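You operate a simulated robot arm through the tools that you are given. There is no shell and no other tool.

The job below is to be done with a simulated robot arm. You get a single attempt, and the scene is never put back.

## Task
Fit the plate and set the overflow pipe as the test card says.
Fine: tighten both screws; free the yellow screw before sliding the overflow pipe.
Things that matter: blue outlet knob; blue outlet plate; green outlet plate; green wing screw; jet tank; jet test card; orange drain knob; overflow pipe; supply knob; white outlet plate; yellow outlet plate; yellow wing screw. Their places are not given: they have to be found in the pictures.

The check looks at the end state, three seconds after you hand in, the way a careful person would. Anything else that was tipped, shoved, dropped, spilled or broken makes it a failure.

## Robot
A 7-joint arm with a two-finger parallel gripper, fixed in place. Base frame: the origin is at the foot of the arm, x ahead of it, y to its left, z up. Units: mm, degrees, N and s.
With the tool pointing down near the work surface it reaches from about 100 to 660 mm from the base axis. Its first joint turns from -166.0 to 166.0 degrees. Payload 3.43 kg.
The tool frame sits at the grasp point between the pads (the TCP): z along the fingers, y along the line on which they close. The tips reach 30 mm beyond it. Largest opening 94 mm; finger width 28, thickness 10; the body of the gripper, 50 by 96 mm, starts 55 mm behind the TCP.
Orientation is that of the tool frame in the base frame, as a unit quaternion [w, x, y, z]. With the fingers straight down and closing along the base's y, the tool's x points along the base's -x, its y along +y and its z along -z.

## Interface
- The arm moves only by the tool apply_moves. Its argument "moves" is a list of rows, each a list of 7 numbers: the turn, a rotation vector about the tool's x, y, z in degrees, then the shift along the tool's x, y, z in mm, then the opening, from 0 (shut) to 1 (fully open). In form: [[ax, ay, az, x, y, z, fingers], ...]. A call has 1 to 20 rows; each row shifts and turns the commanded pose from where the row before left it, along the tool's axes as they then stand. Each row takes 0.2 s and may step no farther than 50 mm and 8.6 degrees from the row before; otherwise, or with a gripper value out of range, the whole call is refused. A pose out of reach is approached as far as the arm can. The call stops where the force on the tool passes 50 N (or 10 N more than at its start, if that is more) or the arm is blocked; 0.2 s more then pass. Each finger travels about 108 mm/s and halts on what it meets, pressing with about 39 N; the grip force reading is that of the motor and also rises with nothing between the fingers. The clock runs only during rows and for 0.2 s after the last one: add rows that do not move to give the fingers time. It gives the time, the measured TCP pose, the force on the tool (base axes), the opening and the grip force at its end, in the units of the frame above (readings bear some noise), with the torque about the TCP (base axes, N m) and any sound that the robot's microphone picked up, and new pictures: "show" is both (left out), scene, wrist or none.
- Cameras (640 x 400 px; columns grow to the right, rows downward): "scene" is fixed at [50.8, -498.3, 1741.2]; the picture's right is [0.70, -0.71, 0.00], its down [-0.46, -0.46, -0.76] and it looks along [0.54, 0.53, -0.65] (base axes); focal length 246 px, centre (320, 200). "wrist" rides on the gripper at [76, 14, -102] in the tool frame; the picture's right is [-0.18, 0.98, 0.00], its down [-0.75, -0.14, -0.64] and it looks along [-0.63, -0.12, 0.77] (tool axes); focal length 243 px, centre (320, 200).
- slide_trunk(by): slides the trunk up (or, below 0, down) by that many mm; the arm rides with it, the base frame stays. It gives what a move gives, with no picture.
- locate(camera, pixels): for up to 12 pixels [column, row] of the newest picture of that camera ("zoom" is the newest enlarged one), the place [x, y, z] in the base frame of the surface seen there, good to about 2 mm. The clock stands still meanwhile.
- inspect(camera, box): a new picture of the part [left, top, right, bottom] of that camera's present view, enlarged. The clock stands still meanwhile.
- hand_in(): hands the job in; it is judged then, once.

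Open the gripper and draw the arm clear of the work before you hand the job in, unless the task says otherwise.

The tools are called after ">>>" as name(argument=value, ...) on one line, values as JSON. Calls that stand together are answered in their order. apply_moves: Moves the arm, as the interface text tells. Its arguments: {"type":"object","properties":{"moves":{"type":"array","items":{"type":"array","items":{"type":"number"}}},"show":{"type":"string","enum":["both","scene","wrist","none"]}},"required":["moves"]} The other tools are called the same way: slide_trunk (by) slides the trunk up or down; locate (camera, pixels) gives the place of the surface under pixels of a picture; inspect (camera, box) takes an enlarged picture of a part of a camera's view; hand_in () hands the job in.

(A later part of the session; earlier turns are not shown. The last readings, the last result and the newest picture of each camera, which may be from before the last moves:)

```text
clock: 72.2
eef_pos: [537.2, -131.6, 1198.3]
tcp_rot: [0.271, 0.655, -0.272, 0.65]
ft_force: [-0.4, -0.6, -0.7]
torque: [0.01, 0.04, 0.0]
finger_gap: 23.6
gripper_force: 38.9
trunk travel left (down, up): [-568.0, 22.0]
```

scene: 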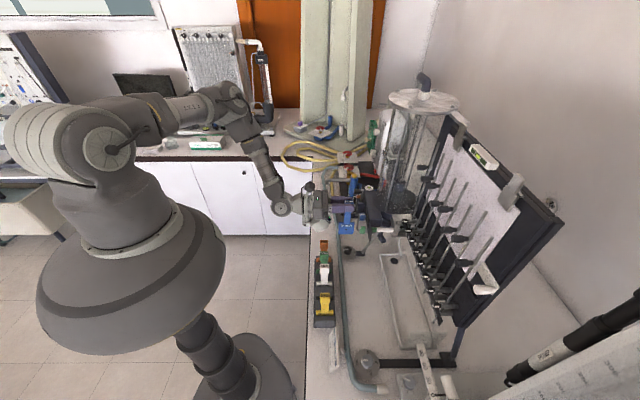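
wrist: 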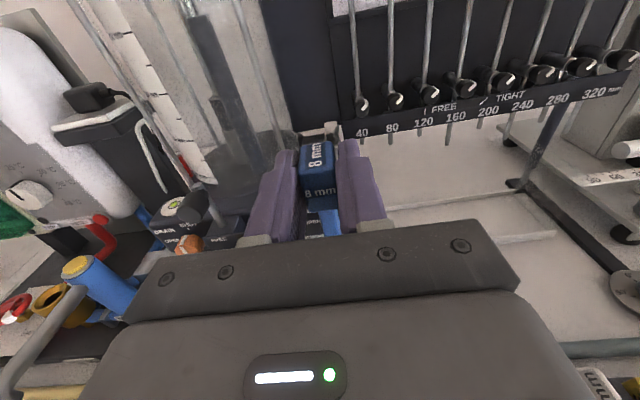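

At u=287, v=473. I raise to z≈1285 so the plate bottom (~1143) clears the near flare (1124), then view.

>>> apply_moves(moves=[[0, 0, 0, 15, 0, 0, 0], [0, 0, 0, 18, 0, 0, 0], [0, 0, 0, 18, 0, 0, 0], [0, 0, 0, 18, 0, 0, 0], [0, 0, 0, 18, 0, 0, 0], [0, 0.3, 0, 0, 0, 0, 0]], show="both")

>>> inspect(camera="scene", box=[320, 160, 420, 250])

```text
clock: 73.5
eef_pos: [537.3, -130.6, 1285.9]
tcp_rot: [0.271, 0.654, -0.271, 0.652]
ft_force: [0.2, 0.0, -0.1]
torque: [-0.01, 0.0, 0.01]
finger_gap: 23.6
gripper_force: 38.6
trunk travel left (down, up): [-568.0, 22.0]
```

scene: 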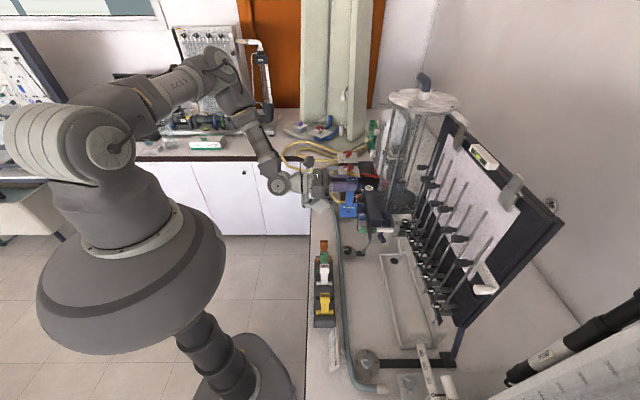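
wrist: 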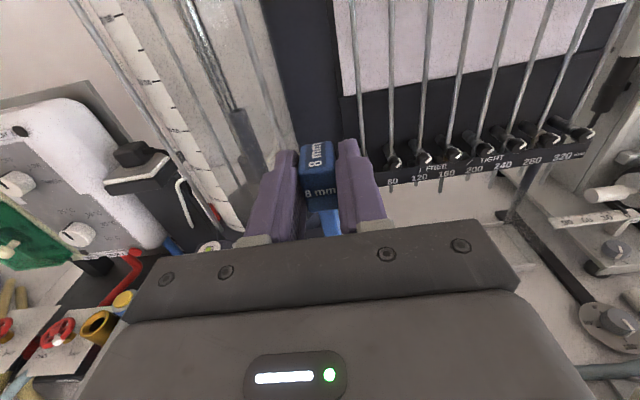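

```text
4.44 times, centred on (370, 205) of scene
```

zoom: 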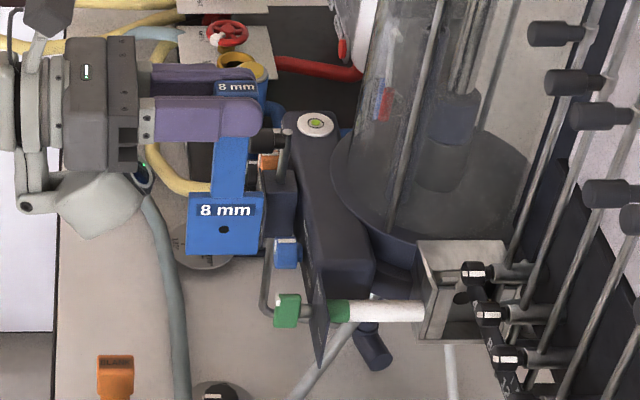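

Plate is clear and held straight. I measure both the plate's body edges and the holder slot in the scene camera so that their relative offset is free of camera bias.

>>> locate(camera="zoom", pixels=[[192, 250], [262, 250], [192, 200], [262, 200], [224, 229], [193, 192], [264, 193], [215, 189], [250, 189], [225, 252], [217, 160], [248, 160]])

>>> inspect(camera="scene", box=[385, 208, 425, 243])

```text
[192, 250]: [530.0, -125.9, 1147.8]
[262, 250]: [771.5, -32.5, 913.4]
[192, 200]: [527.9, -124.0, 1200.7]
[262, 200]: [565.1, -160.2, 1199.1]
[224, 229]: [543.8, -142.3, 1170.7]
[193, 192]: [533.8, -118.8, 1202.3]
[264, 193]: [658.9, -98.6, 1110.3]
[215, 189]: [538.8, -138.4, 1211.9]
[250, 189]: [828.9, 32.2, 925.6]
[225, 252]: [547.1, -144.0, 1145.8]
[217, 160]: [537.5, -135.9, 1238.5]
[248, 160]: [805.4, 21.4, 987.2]
```

```text
11.43 times, centred on (405, 226) of scene
```

zoom: 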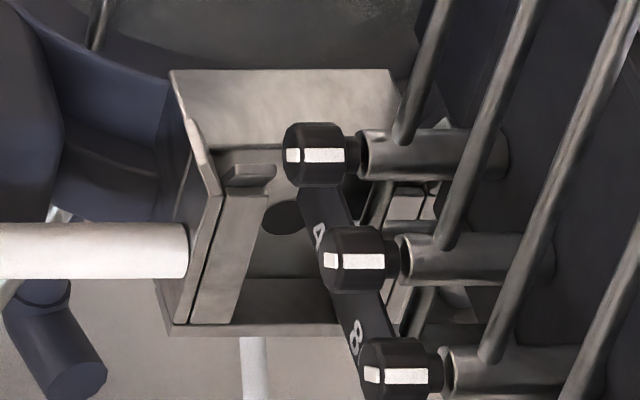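

The holder is clear: back wall with outlet hole, near wall with flare and lip, needles' knobs in front on the right. I locate these, especially the first needle's knob, for clearance.

>>> locate(camera="zoom", pixels=[[315, 130], [315, 155], [300, 175], [430, 140], [355, 225], [250, 172], [230, 260], [265, 230], [300, 258], [200, 140], [280, 75], [270, 143]])

>>> locate(camera="zoom", pixels=[[240, 145], [222, 195], [268, 178], [230, 180], [210, 220], [280, 310], [285, 218], [250, 200], [345, 125], [395, 75], [405, 190], [415, 130]])

```text
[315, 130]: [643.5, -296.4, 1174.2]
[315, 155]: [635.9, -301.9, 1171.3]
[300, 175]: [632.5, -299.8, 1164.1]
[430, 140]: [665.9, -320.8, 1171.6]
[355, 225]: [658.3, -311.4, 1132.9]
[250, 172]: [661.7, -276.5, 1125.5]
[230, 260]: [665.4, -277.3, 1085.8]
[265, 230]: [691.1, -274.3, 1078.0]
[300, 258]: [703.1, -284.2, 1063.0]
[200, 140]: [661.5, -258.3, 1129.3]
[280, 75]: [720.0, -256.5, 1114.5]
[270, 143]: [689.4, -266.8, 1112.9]
```

```text
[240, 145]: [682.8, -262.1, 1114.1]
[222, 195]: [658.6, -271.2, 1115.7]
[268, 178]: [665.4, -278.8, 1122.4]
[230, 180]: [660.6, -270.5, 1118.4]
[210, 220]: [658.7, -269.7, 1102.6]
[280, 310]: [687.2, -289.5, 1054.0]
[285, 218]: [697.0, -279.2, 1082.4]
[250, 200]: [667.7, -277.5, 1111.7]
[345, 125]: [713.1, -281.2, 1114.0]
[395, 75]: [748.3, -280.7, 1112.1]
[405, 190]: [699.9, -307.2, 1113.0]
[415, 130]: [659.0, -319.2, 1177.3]
```

In scene coordinates the plate's -u face is 2.4 mm left of TCP, thickness ~10; the slot is ~13 wide, so TCP should be at u≈286, v≈675.5, seated z≈1195. I advance along +v at z=1285 to above the slot.

>>> apply_moves(moves=[[0, 0, 0, 0, 1.6, 20, 0], [0, 0, 0, 0, 0, 25, 0], [0, 0, 0, 0, 0, 25, 0], [0, 0, 0, 0, 0, 25, 0], [0, 0, 0, 0, 0, 25, 0], [0, 0, 0, 0, 0, 25, 0], [0, 0, 0, 0, 0, 25, 0], [0, 0, 0, 0, 0, 20, 0], [0, 0, 0, 0, 0, 13, 0], [0, 0, 0, 0, 0, 0, 0]], show="both")

>>> inspect(camera="scene", box=[370, 185, 440, 245])

```text
clock: 75.8
eef_pos: [680.2, -276.9, 1285.6]
tcp_rot: [0.271, 0.654, -0.271, 0.653]
ft_force: [-0.2, 0.5, -0.6]
torque: [0.04, 0.02, -0.01]
finger_gap: 23.5
gripper_force: 38.9
trunk travel left (down, up): [-568.0, 22.0]
```

scene: 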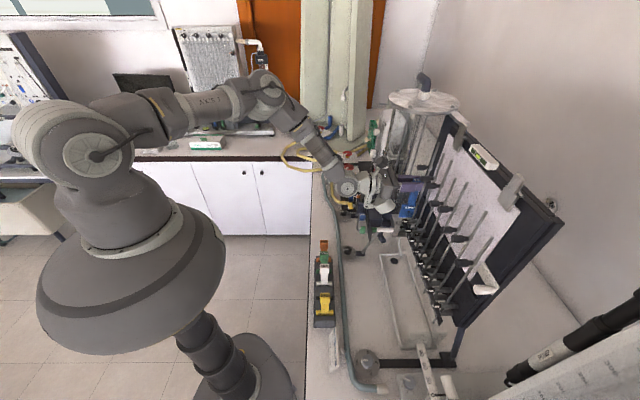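
wrist: 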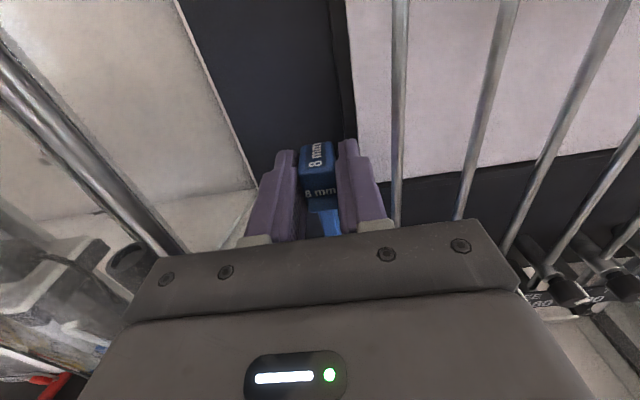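

```text
6.67 times, centred on (405, 215) of scene
```

zoom: 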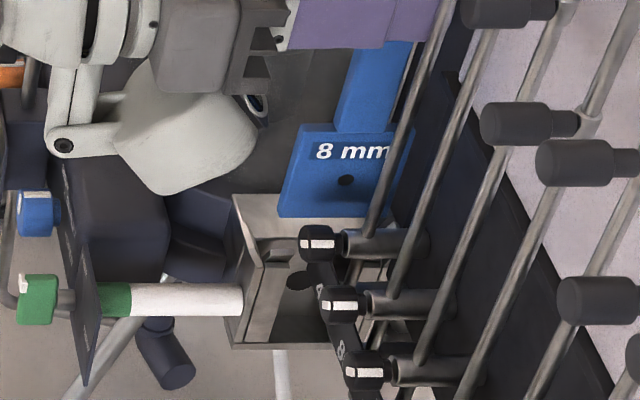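

The plate hangs above the slot. I measure the plate face, edges and hole again here with the scene camera.

>>> locate(camera="zoom", pixels=[[285, 210], [310, 212], [340, 213], [365, 213], [345, 180], [300, 170], [335, 165], [345, 90], [375, 80], [298, 128], [315, 126], [282, 214]])

>>> inspect(camera="scene", box=[390, 195, 420, 220])

```text
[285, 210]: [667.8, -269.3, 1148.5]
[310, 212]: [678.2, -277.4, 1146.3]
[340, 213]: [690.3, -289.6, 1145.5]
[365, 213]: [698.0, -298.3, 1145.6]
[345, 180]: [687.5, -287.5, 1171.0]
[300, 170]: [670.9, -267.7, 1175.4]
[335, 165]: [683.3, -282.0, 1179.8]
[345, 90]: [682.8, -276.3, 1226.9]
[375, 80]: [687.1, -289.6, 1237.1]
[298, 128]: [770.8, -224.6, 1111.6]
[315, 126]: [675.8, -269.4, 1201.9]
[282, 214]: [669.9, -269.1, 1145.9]
```

```text
16.00 times, centred on (405, 208) of scene
```

zoom: 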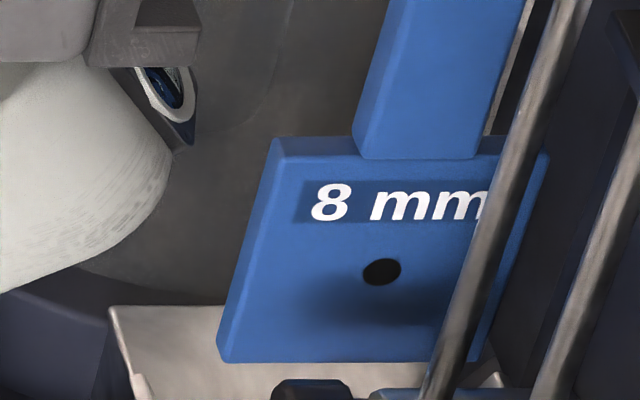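

The plate's hole (v≈689) matches the outlet hole (v≈690); only ~1 mm shift in +u is wanted. I lower 28 mm in small steps into the flare region and check forces.

>>> apply_moves(moves=[[0, 0, 0, 0, -1.0, 0, 0], [0, 0, 0, -6, 0, 0, 0], [0, 0, 0, -6, 0, 0, 0], [0, 0, 0, -6, 0, 0, 0], [0, 0, 0, -5, 0, 0, 0], [0, 0, 0, -5, 0, 0, 0], [0, 0, 0, 0, 0, 0, 0]], show="scene")

>>> inspect(camera="scene", box=[390, 205, 420, 235])

```text
clock: 77.3
eef_pos: [680.7, -276.1, 1257.4]
tcp_rot: [0.271, 0.654, -0.271, 0.653]
ft_force: [0.0, 0.4, -1.0]
torque: [0.01, 0.0, 0.04]
finger_gap: 23.5
gripper_force: 39.5
trunk travel left (down, up): [-568.0, 22.0]
```

scene: 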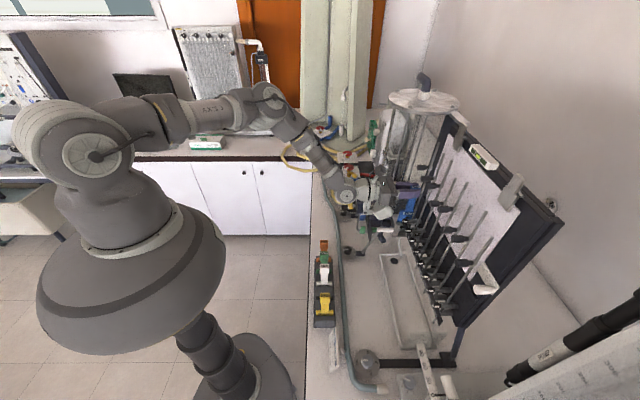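

```text
13.33 times, centred on (405, 220) of scene
```

zoom: 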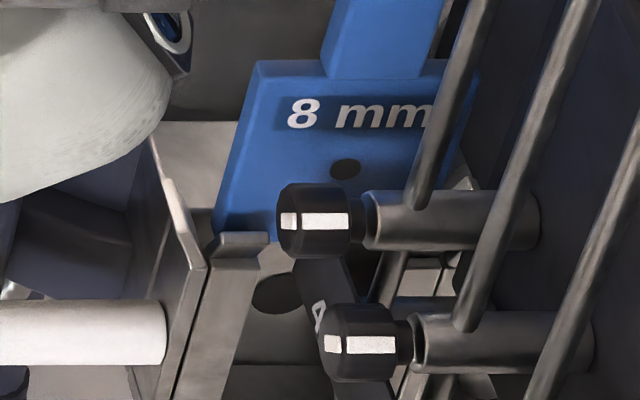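

The plate's bottom edge has entered behind the lip's flare with no force. I continue 12 mm more slowly.

>>> apply_moves(moves=[[0, 0, 0, -4, 0, 0, 0], [0, 0, 0, -4, 0, 0, 0], [0, 0, 0, -4, 0, 0, 0], [0, 0, 0, 0, 0, 0, 0]], show="scene")

>>> inspect(camera="scene", box=[390, 205, 420, 235])

```text
clock: 78.3
eef_pos: [680.5, -275.6, 1245.9]
tcp_rot: [0.272, 0.653, -0.272, 0.653]
ft_force: [-0.4, -0.5, -1.6]
torque: [0.02, 0.03, 0.04]
finger_gap: 23.7
gripper_force: 39.3
trunk travel left (down, up): [-568.0, 22.0]
```

scene: 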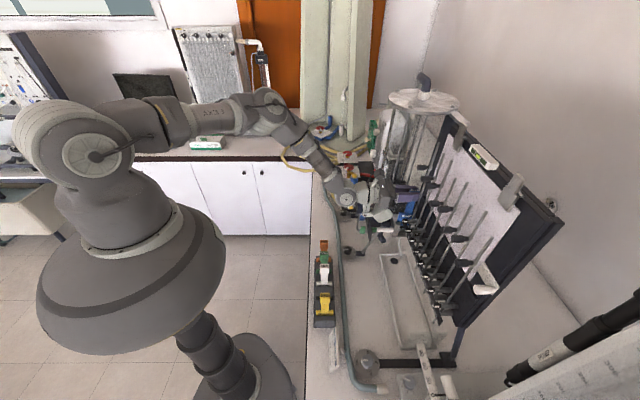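

```text
13.33 times, centred on (405, 220) of scene
```

zoom: 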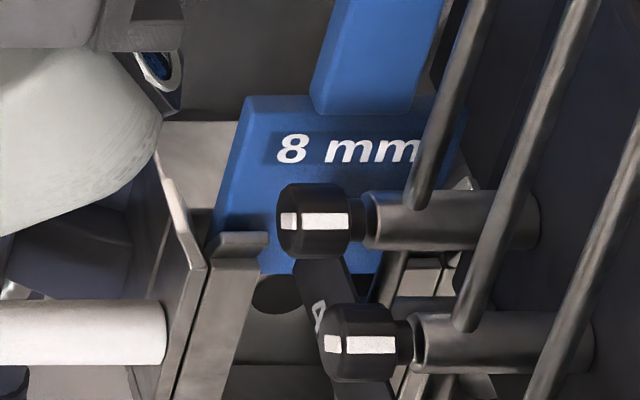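

The plate is inside the slot with no force. I lower another 36 mm in 6 mm rows.

>>> apply_moves(moves=[[0, 0, 0, -6, 0, 0, 0], [0, 0, 0, -6, 0, 0, 0], [0, 0, 0, -6, 0, 0, 0], [0, 0, 0, -6, 0, 0, 0], [0, 0, 0, -6, 0, 0, 0], [0, 0, 0, -6, 0, 0, 0], [0, 0, 0, 0, 0, 0, 0]], show="both")

>>> inspect(camera="scene", box=[375, 195, 425, 245])

```text
clock: 80.0
eef_pos: [680.8, -275.5, 1209.9]
tcp_rot: [0.271, 0.653, -0.271, 0.653]
ft_force: [-1.5, -0.4, 0.2]
torque: [0.12, 0.12, 0.1]
finger_gap: 23.4
gripper_force: 39.3
trunk travel left (down, up): [-568.0, 22.0]
```

scene: 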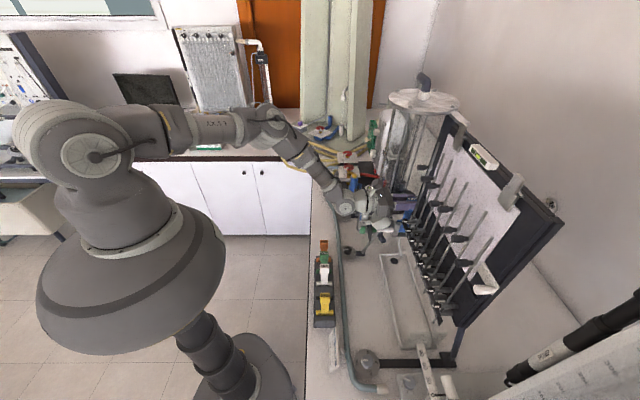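
wrist: 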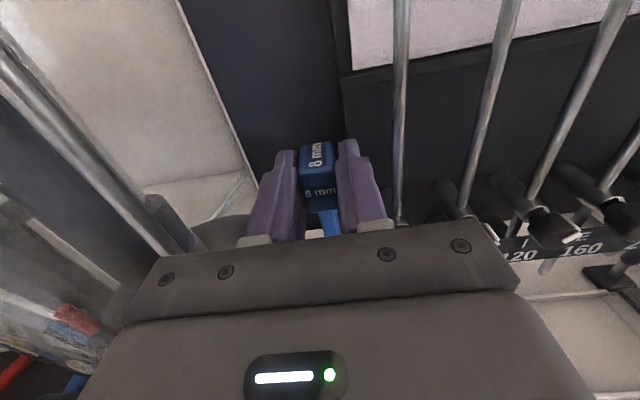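

```text
8.00 times, centred on (400, 220) of scene
```

zoom: 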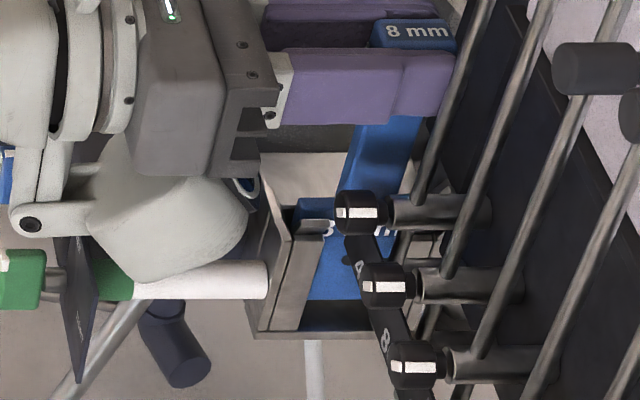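

Nearly seated; I lower 9 mm more (grey box keeps ~8 mm above the green label plate) and check the forces.

>>> apply_moves(moves=[[0, 0, 0, -3, 0, 0, 0], [0, 0, 0, -3, 0, 0, 0], [0, 0, 0, -3, 0, 0, 0], [0, 0, 0, 0, 0, 0, 0]], show="scene")

>>> inspect(camera="scene", box=[365, 205, 405, 240])

>>> inspect(camera="scene", box=[390, 210, 420, 240])

```text
clock: 80.9
eef_pos: [679.8, -275.0, 1209.4]
tcp_rot: [0.27, 0.648, -0.268, 0.66]
ft_force: [-10.3, 1.6, 24.5]
torque: [1.86, 2.07, 0.64]
finger_gap: 23.5
gripper_force: 38.6
trunk travel left (down, up): [-568.0, 22.0]
stopped in row 4: the force on the tool passed its limit at 52 N (the readings are from after the stop); the commanded pose is now the measured one
```

scene: 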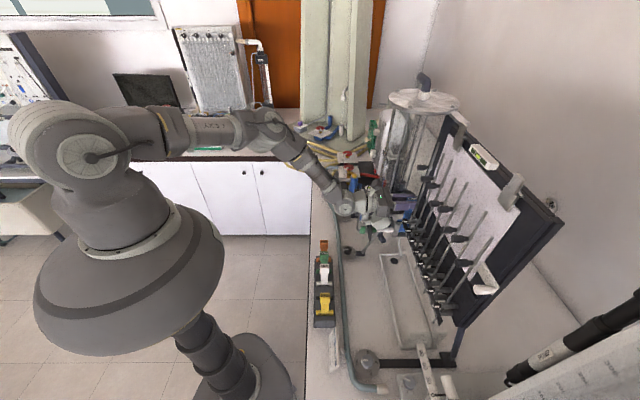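

```text
11.43 times, centred on (385, 222) of scene
```

zoom: 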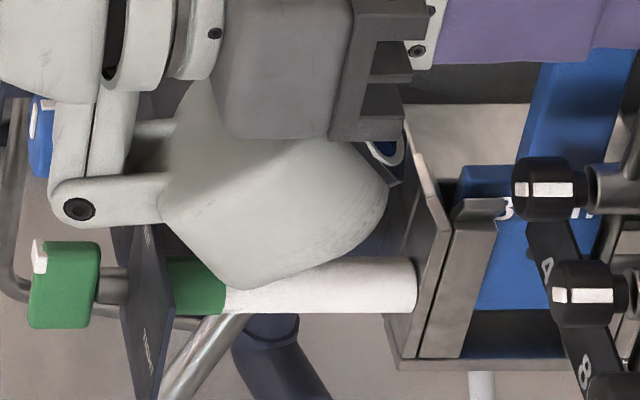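

```text
13.33 times, centred on (405, 225) of scene
```

zoom: 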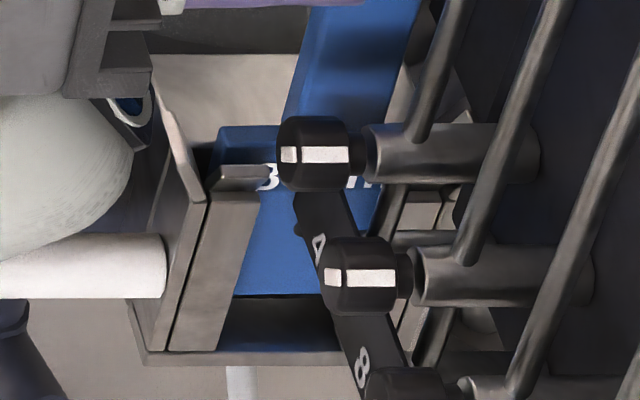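

The force limit tripped: torque indicates contact ~114 mm behind the TCP, i.e. the grey box/knuckle under the gripper near the green label plate, not the plate itself. I first raise 3 mm to relieve it and locate the parts.

>>> apply_moves(moves=[[0, -0.4, 0, 2, 0, 0, 0], [0, -0.4, 0, 2, 0, 0, 0], [0, 0, 0, 0, 0, 0, 0]], show="scene")

>>> inspect(camera="scene", box=[355, 205, 405, 245])

>>> locate(camera="zoom", pixels=[[132, 200], [200, 240], [250, 270], [300, 255], [350, 220], [370, 180], [160, 215], [110, 215], [195, 260], [75, 250], [190, 330], [190, 230]])

```text
clock: 81.7
eef_pos: [683.2, -274.1, 1208.9]
tcp_rot: [0.269, 0.655, -0.272, 0.652]
ft_force: [0.1, -1.0, 0.5]
torque: [0.03, 0.03, 0.04]
finger_gap: 23.8
gripper_force: 38.7
trunk travel left (down, up): [-568.0, 22.0]
```

scene: 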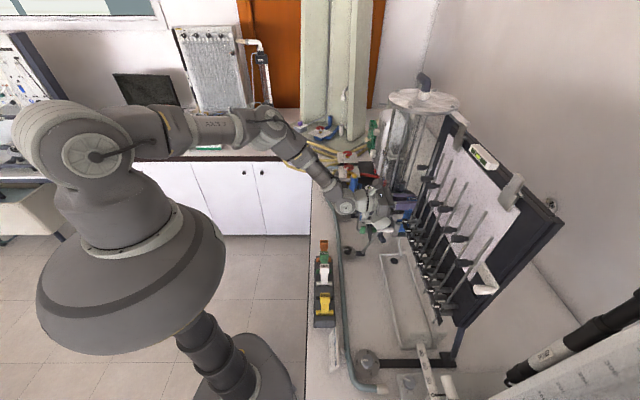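

```text
10.00 times, centred on (380, 225) of scene
```

zoom: 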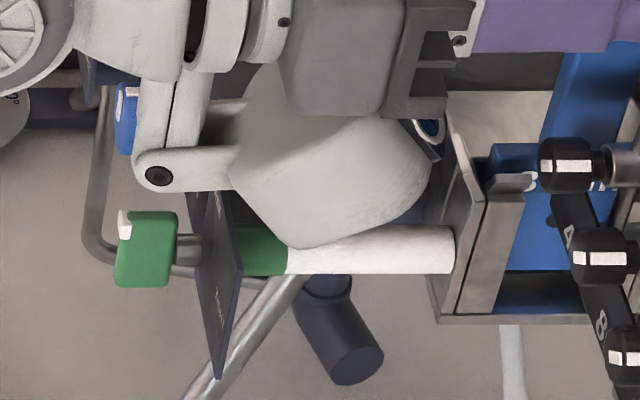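

```text
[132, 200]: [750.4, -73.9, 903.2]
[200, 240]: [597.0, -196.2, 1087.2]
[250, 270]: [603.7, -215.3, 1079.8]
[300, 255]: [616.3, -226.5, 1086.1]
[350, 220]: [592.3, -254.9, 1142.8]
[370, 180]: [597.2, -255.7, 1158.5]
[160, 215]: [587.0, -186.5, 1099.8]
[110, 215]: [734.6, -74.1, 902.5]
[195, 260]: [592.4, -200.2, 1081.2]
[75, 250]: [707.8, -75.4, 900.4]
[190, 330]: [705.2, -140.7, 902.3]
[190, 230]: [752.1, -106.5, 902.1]
```

Force is back to zero. I locate the knuckle and box undersides and the label plate top edge to find the contact.

>>> locate(camera="zoom", pixels=[[158, 175], [150, 185], [185, 183], [215, 185], [225, 175], [250, 225], [290, 244], [320, 242], [270, 235], [215, 195], [225, 205], [390, 210]])

>>> apply_moves(moves=[[0, 0, 0, 0, 0, 0, 0], [0, 0, 0, 0, 0, 0, 0]], show="wrist")

```text
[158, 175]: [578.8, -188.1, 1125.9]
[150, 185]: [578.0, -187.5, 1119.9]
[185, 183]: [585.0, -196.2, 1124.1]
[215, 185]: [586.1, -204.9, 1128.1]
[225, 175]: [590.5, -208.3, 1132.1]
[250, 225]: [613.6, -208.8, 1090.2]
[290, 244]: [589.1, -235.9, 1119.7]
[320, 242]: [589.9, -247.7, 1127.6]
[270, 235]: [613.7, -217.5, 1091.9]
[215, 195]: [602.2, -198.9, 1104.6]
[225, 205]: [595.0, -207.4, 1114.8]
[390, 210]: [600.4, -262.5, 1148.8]
```

```text
clock: 82.3
eef_pos: [683.0, -274.9, 1208.8]
tcp_rot: [0.267, 0.655, -0.271, 0.652]
ft_force: [-0.5, -1.2, -0.6]
torque: [0.03, 0.03, 0.03]
finger_gap: 23.6
gripper_force: 38.8
trunk travel left (down, up): [-568.0, 22.0]
```

wrist: 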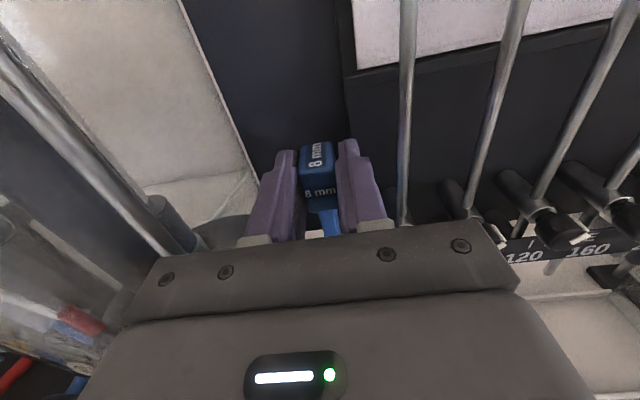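

The knuckle and box seem a little above the label plate, so I check the other candidate: the plate bottom versus the slot floor, measured in an enlarged view.

>>> inspect(camera="scene", box=[393, 212, 417, 238])

>>> locate(camera="zoom", pixels=[[240, 285], [280, 287], [320, 287], [245, 310], [280, 315], [310, 315], [280, 250], [235, 130], [250, 115], [285, 330], [215, 200], [300, 200]])

```text
15.38 times, centred on (405, 225) of scene
```

zoom: 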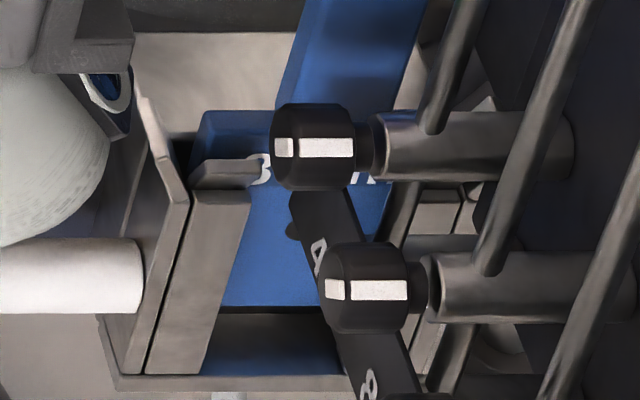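

```text
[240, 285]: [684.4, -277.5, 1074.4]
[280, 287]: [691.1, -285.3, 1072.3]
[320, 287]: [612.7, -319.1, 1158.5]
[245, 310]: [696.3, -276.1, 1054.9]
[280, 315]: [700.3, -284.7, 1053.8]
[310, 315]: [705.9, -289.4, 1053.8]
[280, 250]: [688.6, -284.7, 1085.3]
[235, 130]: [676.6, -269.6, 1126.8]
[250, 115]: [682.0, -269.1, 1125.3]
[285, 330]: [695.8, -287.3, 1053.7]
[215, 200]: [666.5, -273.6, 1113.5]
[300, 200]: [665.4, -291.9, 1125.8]
```

The single-contact solution puts the touch at u≈304, v≈595, z≈1112 — the hidden side of the grey box on the OUTLET block's top. The plate is already ~48 mm deep in the slot, 13 mm above its floor, so I centre it 1.2 mm and release it here to drop in guided by the slot.

>>> apply_moves(moves=[[0, 0, 0, 0, 1.0, 0, 0], [0, 0, 0, 0, 0, 0, 0], [0, 0, 0, 0, 0, 0, 0.3], [0, 0, 0, 0, 0, 0, 0.4], [0, 0, 0, 0, 0, 0, 0.4], [0, 0, 0, 0, 0, 0, 0.4]], show="both")

>>> inspect(camera="scene", box=[380, 195, 420, 240])

>>> inspect(camera="wrist", box=[240, 100, 400, 240])

```text
clock: 83.7
eef_pos: [682.8, -276.8, 1209.1]
tcp_rot: [0.269, 0.654, -0.272, 0.652]
ft_force: [-0.1, 0.3, 0.4]
torque: [-0.05, -0.04, 0.02]
finger_gap: 37.4
gripper_force: 0.0
trunk travel left (down, up): [-568.0, 22.0]
```

scene: 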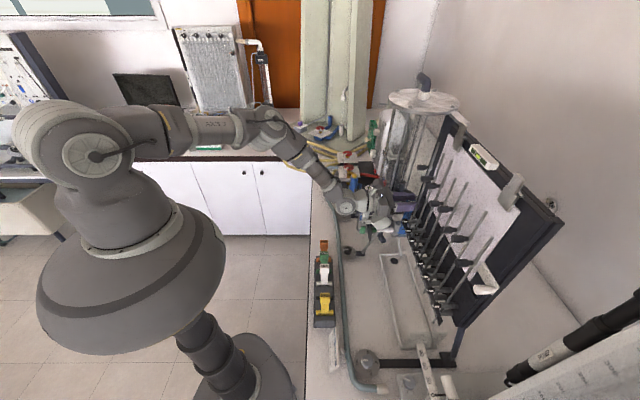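
wrist: 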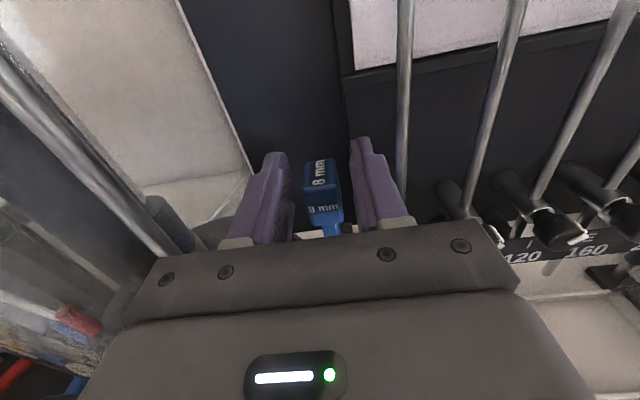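

```text
8.89 times, centred on (400, 218) of scene
```

zoom: 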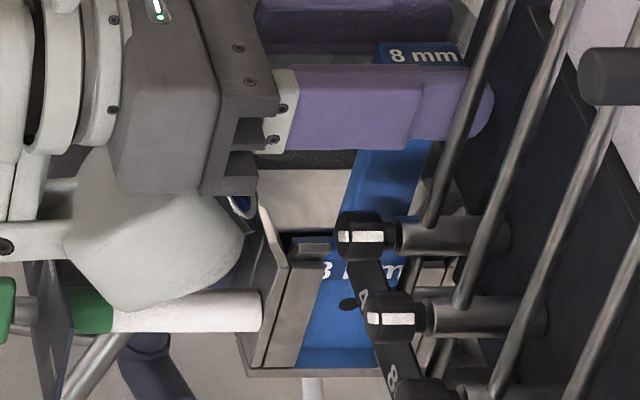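

```text
2.86 times, centred on (320, 170) of wrist
```

zoom: 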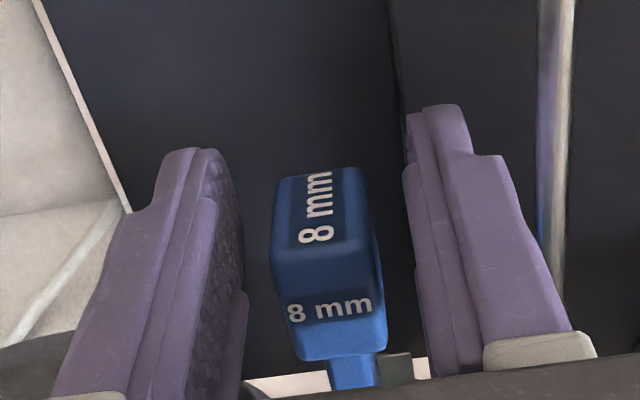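

The plate dropped to the slot floor and stands between the open fingers. I raise 15 mm and back away along -v, then look.

>>> apply_moves(moves=[[0, 0, 0, 8, 0, 0, 0.4], [0, 0, 0, 10, 0, 0, 0.4], [0, 0, 0, 0, 0, -20, 0.4], [0, 0, 0, 0, 0, -30, 0.4], [0, 0, 0, 0, 0, -40, 0.4], [0, 0, 0, 0, 0, -40, 0.4], [0, 0, 0, 0, 0, -40, 0.4], [0, 0, 0, 0, 0, 0, 0.4]], show="both")

>>> inspect(camera="scene", box=[385, 195, 425, 240])

>>> inspect(camera="wrist", box=[260, 80, 400, 200])

```text
clock: 85.5
eef_pos: [563.1, -156.8, 1228.5]
tcp_rot: [0.269, 0.655, -0.271, 0.653]
ft_force: [-0.6, 0.2, -0.3]
torque: [-0.03, -0.01, 0.01]
finger_gap: 37.9
gripper_force: 0.0
trunk travel left (down, up): [-568.0, 22.0]
```

scene: 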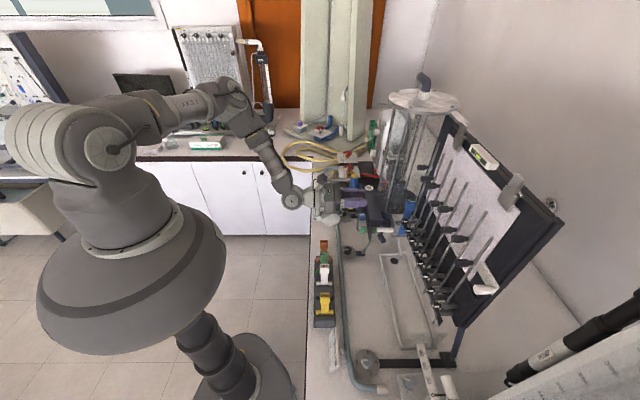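
wrist: 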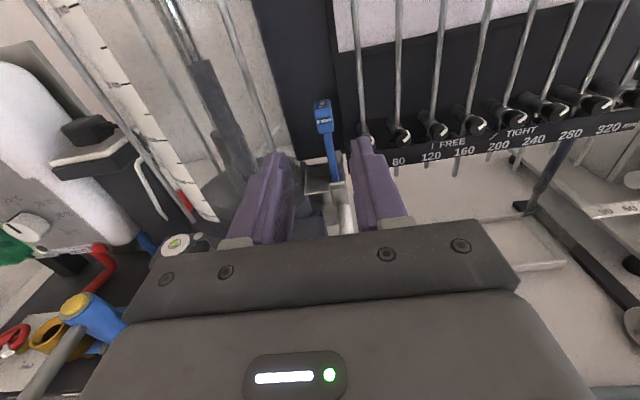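

```text
8.89 times, centred on (405, 218) of scene
```

zoom: 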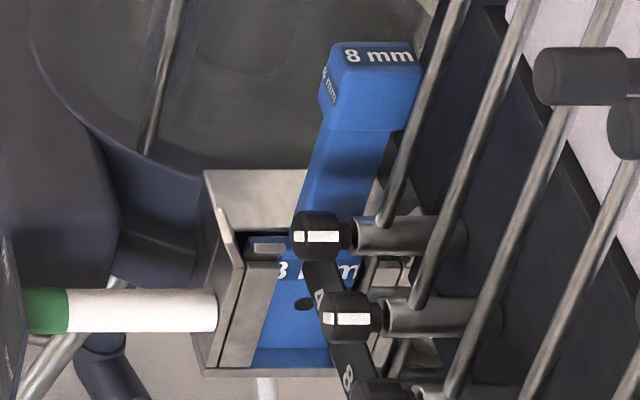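

```text
3.33 times, centred on (330, 140) of wrist
```

zoom: 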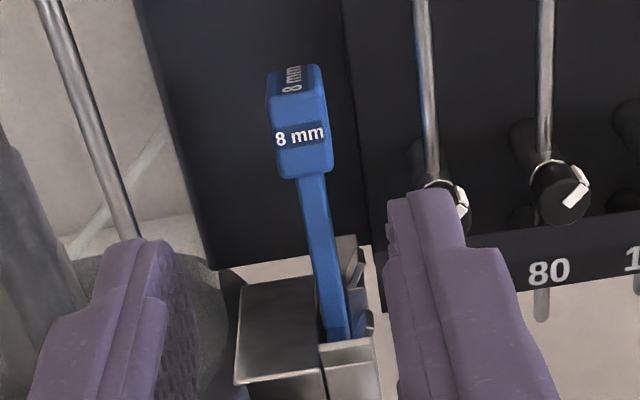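

The blue plate stands in the holder. I measure its handle and body position for lean and seating.

>>> locate(camera="zoom", pixels=[[280, 90], [310, 85], [275, 115], [322, 115], [285, 165], [328, 165], [305, 190], [325, 270], [340, 330], [330, 335], [300, 140], [310, 200]])

>>> inspect(camera="scene", box=[390, 215, 415, 240])

>>> locate(camera="zoom", pixels=[[260, 300], [240, 330], [300, 330], [290, 250], [255, 170], [275, 160], [250, 350], [300, 345], [270, 190], [230, 345]])

```text
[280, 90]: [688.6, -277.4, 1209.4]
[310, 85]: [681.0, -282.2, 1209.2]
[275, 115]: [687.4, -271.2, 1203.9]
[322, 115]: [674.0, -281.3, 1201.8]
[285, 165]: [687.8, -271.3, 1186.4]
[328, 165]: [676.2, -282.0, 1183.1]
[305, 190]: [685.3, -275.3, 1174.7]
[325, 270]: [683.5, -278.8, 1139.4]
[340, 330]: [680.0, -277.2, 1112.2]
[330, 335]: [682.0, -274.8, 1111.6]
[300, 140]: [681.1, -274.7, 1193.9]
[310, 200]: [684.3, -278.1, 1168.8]
```

```text
16.00 times, centred on (402, 228) of scene
```

zoom: 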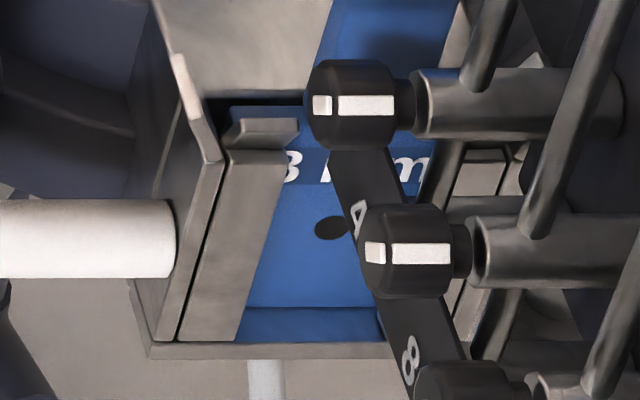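

```text
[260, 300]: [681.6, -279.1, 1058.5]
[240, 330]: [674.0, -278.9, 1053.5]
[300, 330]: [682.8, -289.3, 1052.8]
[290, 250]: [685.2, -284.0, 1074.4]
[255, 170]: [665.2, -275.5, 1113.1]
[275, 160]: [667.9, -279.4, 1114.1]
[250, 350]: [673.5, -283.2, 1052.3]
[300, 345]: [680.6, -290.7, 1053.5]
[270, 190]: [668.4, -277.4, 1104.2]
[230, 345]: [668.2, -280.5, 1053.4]
```

The plate is seated upright (handle top z=1209, matching the slot floor). Next is the green screw; a turn ending with the camera to the right would hit the rack handles, so I test rolling the tool by 180° first (camera below) in free space, backing off to v≈430, z≈1240.

>>> apply_moves(moves=[[0, 0, 0, 10, 0, -40, 0.4], [0, 0, 0, 5, 0, -40, 0.35], [0, 0, 8.5, 0, 0, 0, 0.35], [0, 0, 8.5, 0, 0, 0, 0.35], [0, 0, 8.5, 0, 0, 0, 0.35], [0, 0, 8.5, 0, 0, 0, 0.35], [0, 0, 8.5, 0, 0, 0, 0.35], [0, 0, 8.5, 0, 0, 0, 0.35], [0, 0, 8.5, 0, 0, 0, 0.35], [0, 0, 8.5, 0, 0, 0, 0.35], [0, 0, 8.5, 0, 0, 0, 0.35], [0, 0, 8.5, 0, 0, 0, 0.35], [0, 0, 8.5, 0, 0, 0, 0.35], [0, 0, 8.5, 0, 0, 0, 0.35], [0, 0, 8.5, 0, 0, 0, 0.35], [0, 0, 8.5, 0, 0, 0, 0.35], [0, 0, 8.5, 0, 0, 0, 0.35], [0, 0, 8.5, 0, 0, 0, 0.35], [0, 0, 8.5, 0, 0, 0, 0.35], [0, 0, 8.5, 0, 0, 0, 0.35]], show="both")

```text
clock: 89.7
eef_pos: [505.1, -100.3, 1243.9]
tcp_rot: [0.572, 0.112, 0.7, -0.413]
ft_force: [0.3, -0.1, 0.6]
torque: [0.02, 0.03, 0.03]
finger_gap: 33.2
gripper_force: 0.1
trunk travel left (down, up): [-568.0, 22.0]
```

scene: 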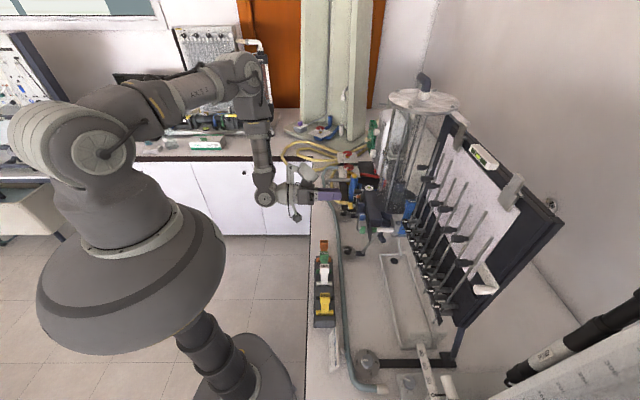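
wrist: 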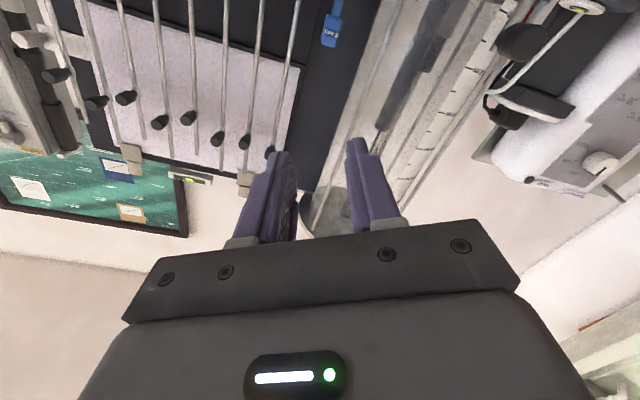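

153° rolled without trouble. I continue by 117° (to 270°) to test whether the wrist can reach that end orientation.

>>> apply_moves(moves=[[0, 0, 8.5, 0, 0, 0, 0.35], [0, 0, 8.5, 0, 0, 0, 0.35], [0, 0, 8.5, 0, 0, 0, 0.35], [0, 0, 8.5, 0, 0, 0, 0.35], [0, 0, 8.5, 0, 0, 0, 0.35], [0, 0, 8.5, 0, 0, 0, 0.35], [0, 0, 8.5, 0, 0, 0, 0.35], [0, 0, 8.5, 0, 0, 0, 0.35], [0, 0, 8.5, 0, 0, 0, 0.35], [0, 0, 8.5, 0, 0, 0, 0.35], [0, 0, 8.5, 0, 0, 0, 0.35], [0, 0, 8.5, 0, 0, 0, 0.35], [0, 0, 8.5, 0, 0, 0, 0.35], [0, 0, 6.5, 0, 0, 0, 0.35]], show="wrist")

```text
clock: 90.5
eef_pos: [505.9, -99.6, 1237.8]
tcp_rot: [0.637, 0.255, 0.67, -0.282]
ft_force: [41.7, -25.7, -24.1]
torque: [-0.45, 0.63, -1.44]
finger_gap: 32.7
gripper_force: 0.0
out of reach, approached as far as the arm can: row 4
trunk travel left (down, up): [-568.0, 22.0]
stopped in row 4: the force on the tool passed its limit at 202 N (the readings are from after the stop); the commanded pose is now the measured one
```

wrist: 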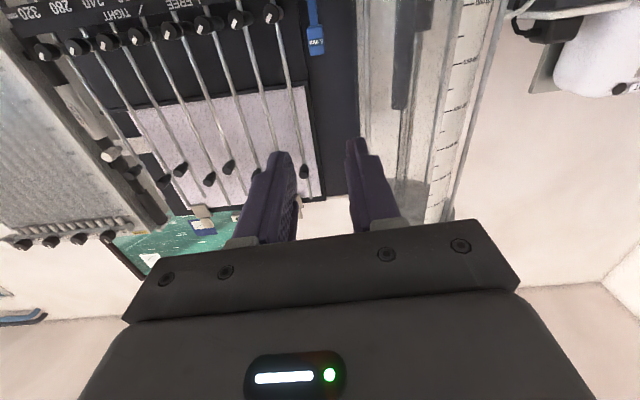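

The wrist bracket ran into the forearm near 175°, so that end is not available; I rotate back and will use a partial grip-turn followed by a push. Turning back 85° first.

>>> apply_moves(moves=[[0, 0, -4, 0, 0, 0, 0.35], [0, 0, -6, 0, 0, 0, 0.35], [0, 0, -8.5, 0, 0, 0, 0.35], [0, 0, -8.5, 0, 0, 0, 0.35], [0, 0, -8.5, 0, 0, 0, 0.35], [0, 0, -8.5, 0, 0, 0, 0.35], [0, 0, -8.5, 0, 0, 0, 0.35], [0, 0, -8.5, 0, 0, 0, 0.35], [0, 0, -8.5, 0, 0, 0, 0.35], [0, 0, -8.5, 0, 0, 0, 0.35], [0, 0, -8.5, 0, 0, 0, 0.35], [0, 0, 0, 0, 0, 0, 0.35]], show="both")

```text
clock: 93.1
eef_pos: [504.9, -99.7, 1238.2]
tcp_rot: [0.271, -0.273, 0.661, -0.644]
ft_force: [0.3, 0.9, 0.3]
torque: [0.0, -0.02, 0.02]
finger_gap: 32.7
gripper_force: 0.0
trunk travel left (down, up): [-568.0, 22.0]
```

scene: 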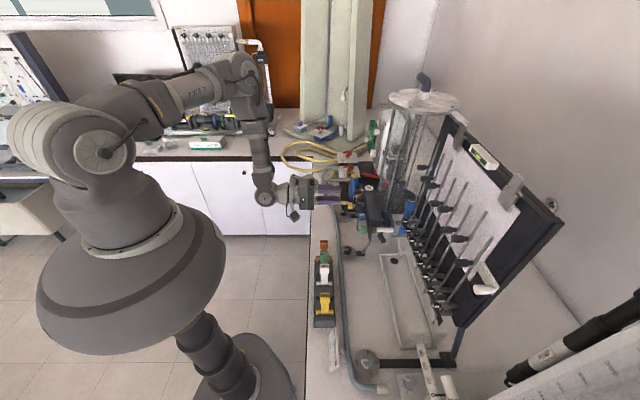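
wrist: 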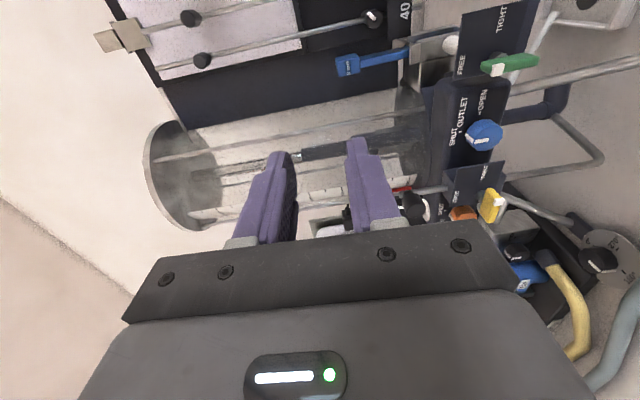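

No lasting deviation except ~1.3° tilt, which I correct while rolling back the final 90° to camera-up.

>>> apply_moves(moves=[[1.34, 0.24, -0.38, 0, 0, 0, 0.35], [0, 0, -8.2, 0, 0, 0, 0.35], [0, 0, -8.2, 0, 0, 0, 0.35], [0, 0, -8.2, 0, 0, 0, 0.35], [0, 0, -8.2, 0, 0, 0, 0.35], [0, 0, -8.2, 0, 0, 0, 0.35], [0, 0, -8.2, 0, 0, 0, 0.35], [0, 0, -8.2, 0, 0, 0, 0.35], [0, 0, -8.2, 0, 0, 0, 0.35], [0, 0, -8.2, 0, 0, 0, 0.35], [0, 0, -8.2, 0, 0, 0, 0.35], [0, 0, -8, 0, 0, 0, 0.35], [0, 0, 0, -40, 0, 0, 0.35], [0, 0, 0, -40, 0, 0, 0.35], [0, 0, 0, -20, 0, 0, 0.35], [0, 0, 0, 0, 0, 0, 0.35]], show="both")

>>> inspect(camera="wrist", box=[240, 60, 400, 180])

```text
clock: 96.5
eef_pos: [505.3, -99.1, 1140.5]
tcp_rot: [0.27, 0.653, -0.271, 0.653]
ft_force: [-0.5, 0.6, 0.5]
torque: [0.0, 0.03, 0.0]
finger_gap: 33.0
gripper_force: 0.1
trunk travel left (down, up): [-568.0, 22.0]
```

scene: 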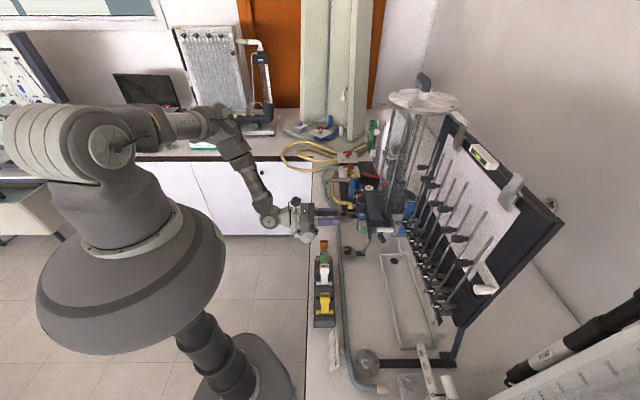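
wrist: 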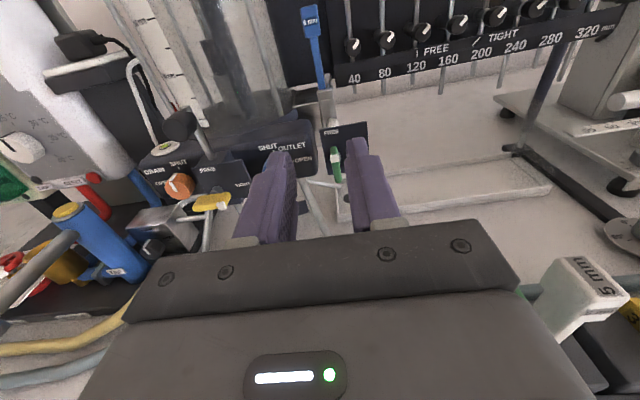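

```text
3.33 times, centred on (320, 120) of wrist
```

zoom: 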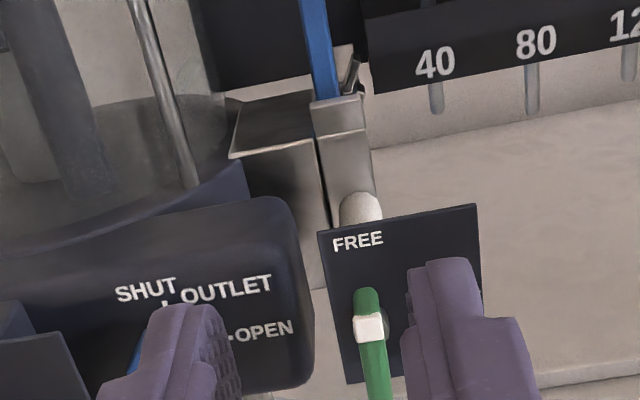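

Back at camera-up orientation, in front of the green wing (zoom (370,340)). I locate the wing's points to get its axis.

>>> locate(camera="zoom", pixels=[[358, 300], [375, 298], [357, 325], [380, 325], [366, 345], [387, 345], [370, 385], [388, 385], [368, 292], [330, 240], [470, 215], [386, 318]])

```text
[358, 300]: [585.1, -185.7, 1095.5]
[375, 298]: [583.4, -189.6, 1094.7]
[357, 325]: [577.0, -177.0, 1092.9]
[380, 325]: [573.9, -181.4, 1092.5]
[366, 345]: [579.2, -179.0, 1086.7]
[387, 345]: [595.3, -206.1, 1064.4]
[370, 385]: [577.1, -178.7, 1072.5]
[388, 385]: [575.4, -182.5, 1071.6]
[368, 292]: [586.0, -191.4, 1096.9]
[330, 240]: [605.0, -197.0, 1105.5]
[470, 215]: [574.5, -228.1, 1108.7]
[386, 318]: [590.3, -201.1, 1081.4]
```

Wing axis is about u=280.5, z≈1080, front face v=534. Because the bracket under the gripper must not sweep through the orange plate, I measure its rear extents now in the scene view before planning the descent.

>>> inspect(camera="scene", box=[270, 190, 350, 250])

>>> locate(camera="zoom", pixels=[[250, 250], [230, 240], [265, 275], [300, 270], [335, 250], [350, 225], [215, 215], [225, 255], [245, 275], [280, 285], [210, 245], [320, 262]])

```text
6.67 times, centred on (310, 220) of scene
```

zoom: 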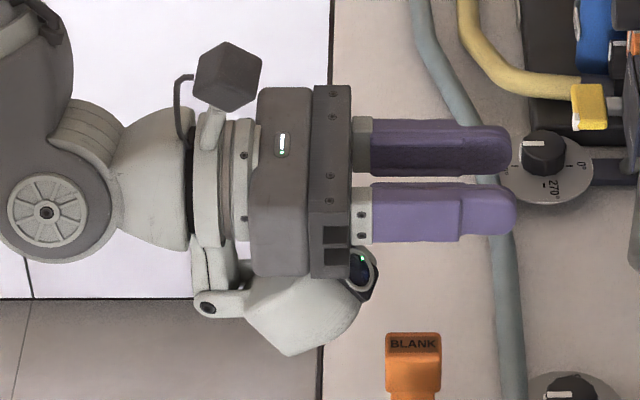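

```text
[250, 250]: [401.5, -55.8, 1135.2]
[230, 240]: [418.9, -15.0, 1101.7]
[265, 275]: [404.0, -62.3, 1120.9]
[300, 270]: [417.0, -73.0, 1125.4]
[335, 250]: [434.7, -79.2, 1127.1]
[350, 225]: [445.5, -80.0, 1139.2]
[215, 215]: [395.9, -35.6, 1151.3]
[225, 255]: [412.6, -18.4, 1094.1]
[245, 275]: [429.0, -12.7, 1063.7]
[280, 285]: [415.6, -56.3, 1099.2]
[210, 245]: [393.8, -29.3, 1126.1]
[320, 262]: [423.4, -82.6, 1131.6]
```

I take more points on the bracket's box and knuckle.

>>> locate(camera="zoom", pixels=[[206, 307], [203, 318], [228, 312], [245, 300], [250, 320], [270, 338], [290, 352], [315, 348], [345, 328], [360, 300], [300, 320], [330, 300]])

```text
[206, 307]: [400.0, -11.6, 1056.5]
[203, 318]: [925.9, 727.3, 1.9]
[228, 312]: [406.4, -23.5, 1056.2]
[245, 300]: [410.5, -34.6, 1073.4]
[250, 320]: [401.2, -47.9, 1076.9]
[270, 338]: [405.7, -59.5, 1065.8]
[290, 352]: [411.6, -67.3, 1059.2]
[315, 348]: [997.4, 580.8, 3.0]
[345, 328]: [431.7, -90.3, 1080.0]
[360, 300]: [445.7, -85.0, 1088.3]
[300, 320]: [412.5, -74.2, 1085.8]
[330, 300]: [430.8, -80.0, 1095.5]
```

The bracket and body would pass the orange handle closely, so I plan an 8° yaw (rear toward +u), approaching high and descending vertically at the wing. I check the OUTLET block's front face and the orange handle's extents first.

>>> inspect(camera="wrist", box=[240, 60, 400, 180])

>>> locate(camera="zoom", pixels=[[260, 335], [225, 292], [290, 340], [300, 300], [306, 350], [240, 240], [280, 215], [300, 240]])

>>> locate(camera="scene", pixels=[[321, 241], [329, 241], [321, 244], [329, 244], [325, 247], [322, 239], [328, 239]])

```text
3.33 times, centred on (320, 120) of wrist
```

zoom: 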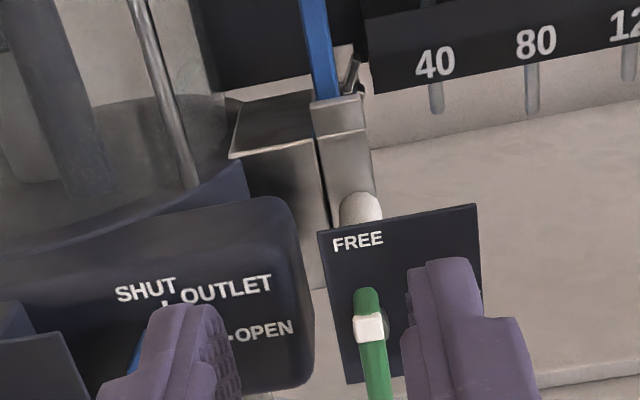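

```text
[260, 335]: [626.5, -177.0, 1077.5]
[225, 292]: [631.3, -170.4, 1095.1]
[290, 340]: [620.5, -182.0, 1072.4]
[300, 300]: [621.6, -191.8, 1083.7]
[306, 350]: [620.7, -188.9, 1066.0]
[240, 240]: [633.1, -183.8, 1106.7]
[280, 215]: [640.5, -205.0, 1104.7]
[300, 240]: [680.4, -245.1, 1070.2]
```

```text
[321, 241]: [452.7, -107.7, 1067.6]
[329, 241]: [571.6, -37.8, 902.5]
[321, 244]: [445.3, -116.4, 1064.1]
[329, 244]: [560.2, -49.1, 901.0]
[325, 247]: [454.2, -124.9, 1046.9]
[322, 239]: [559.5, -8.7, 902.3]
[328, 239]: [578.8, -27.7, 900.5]
```

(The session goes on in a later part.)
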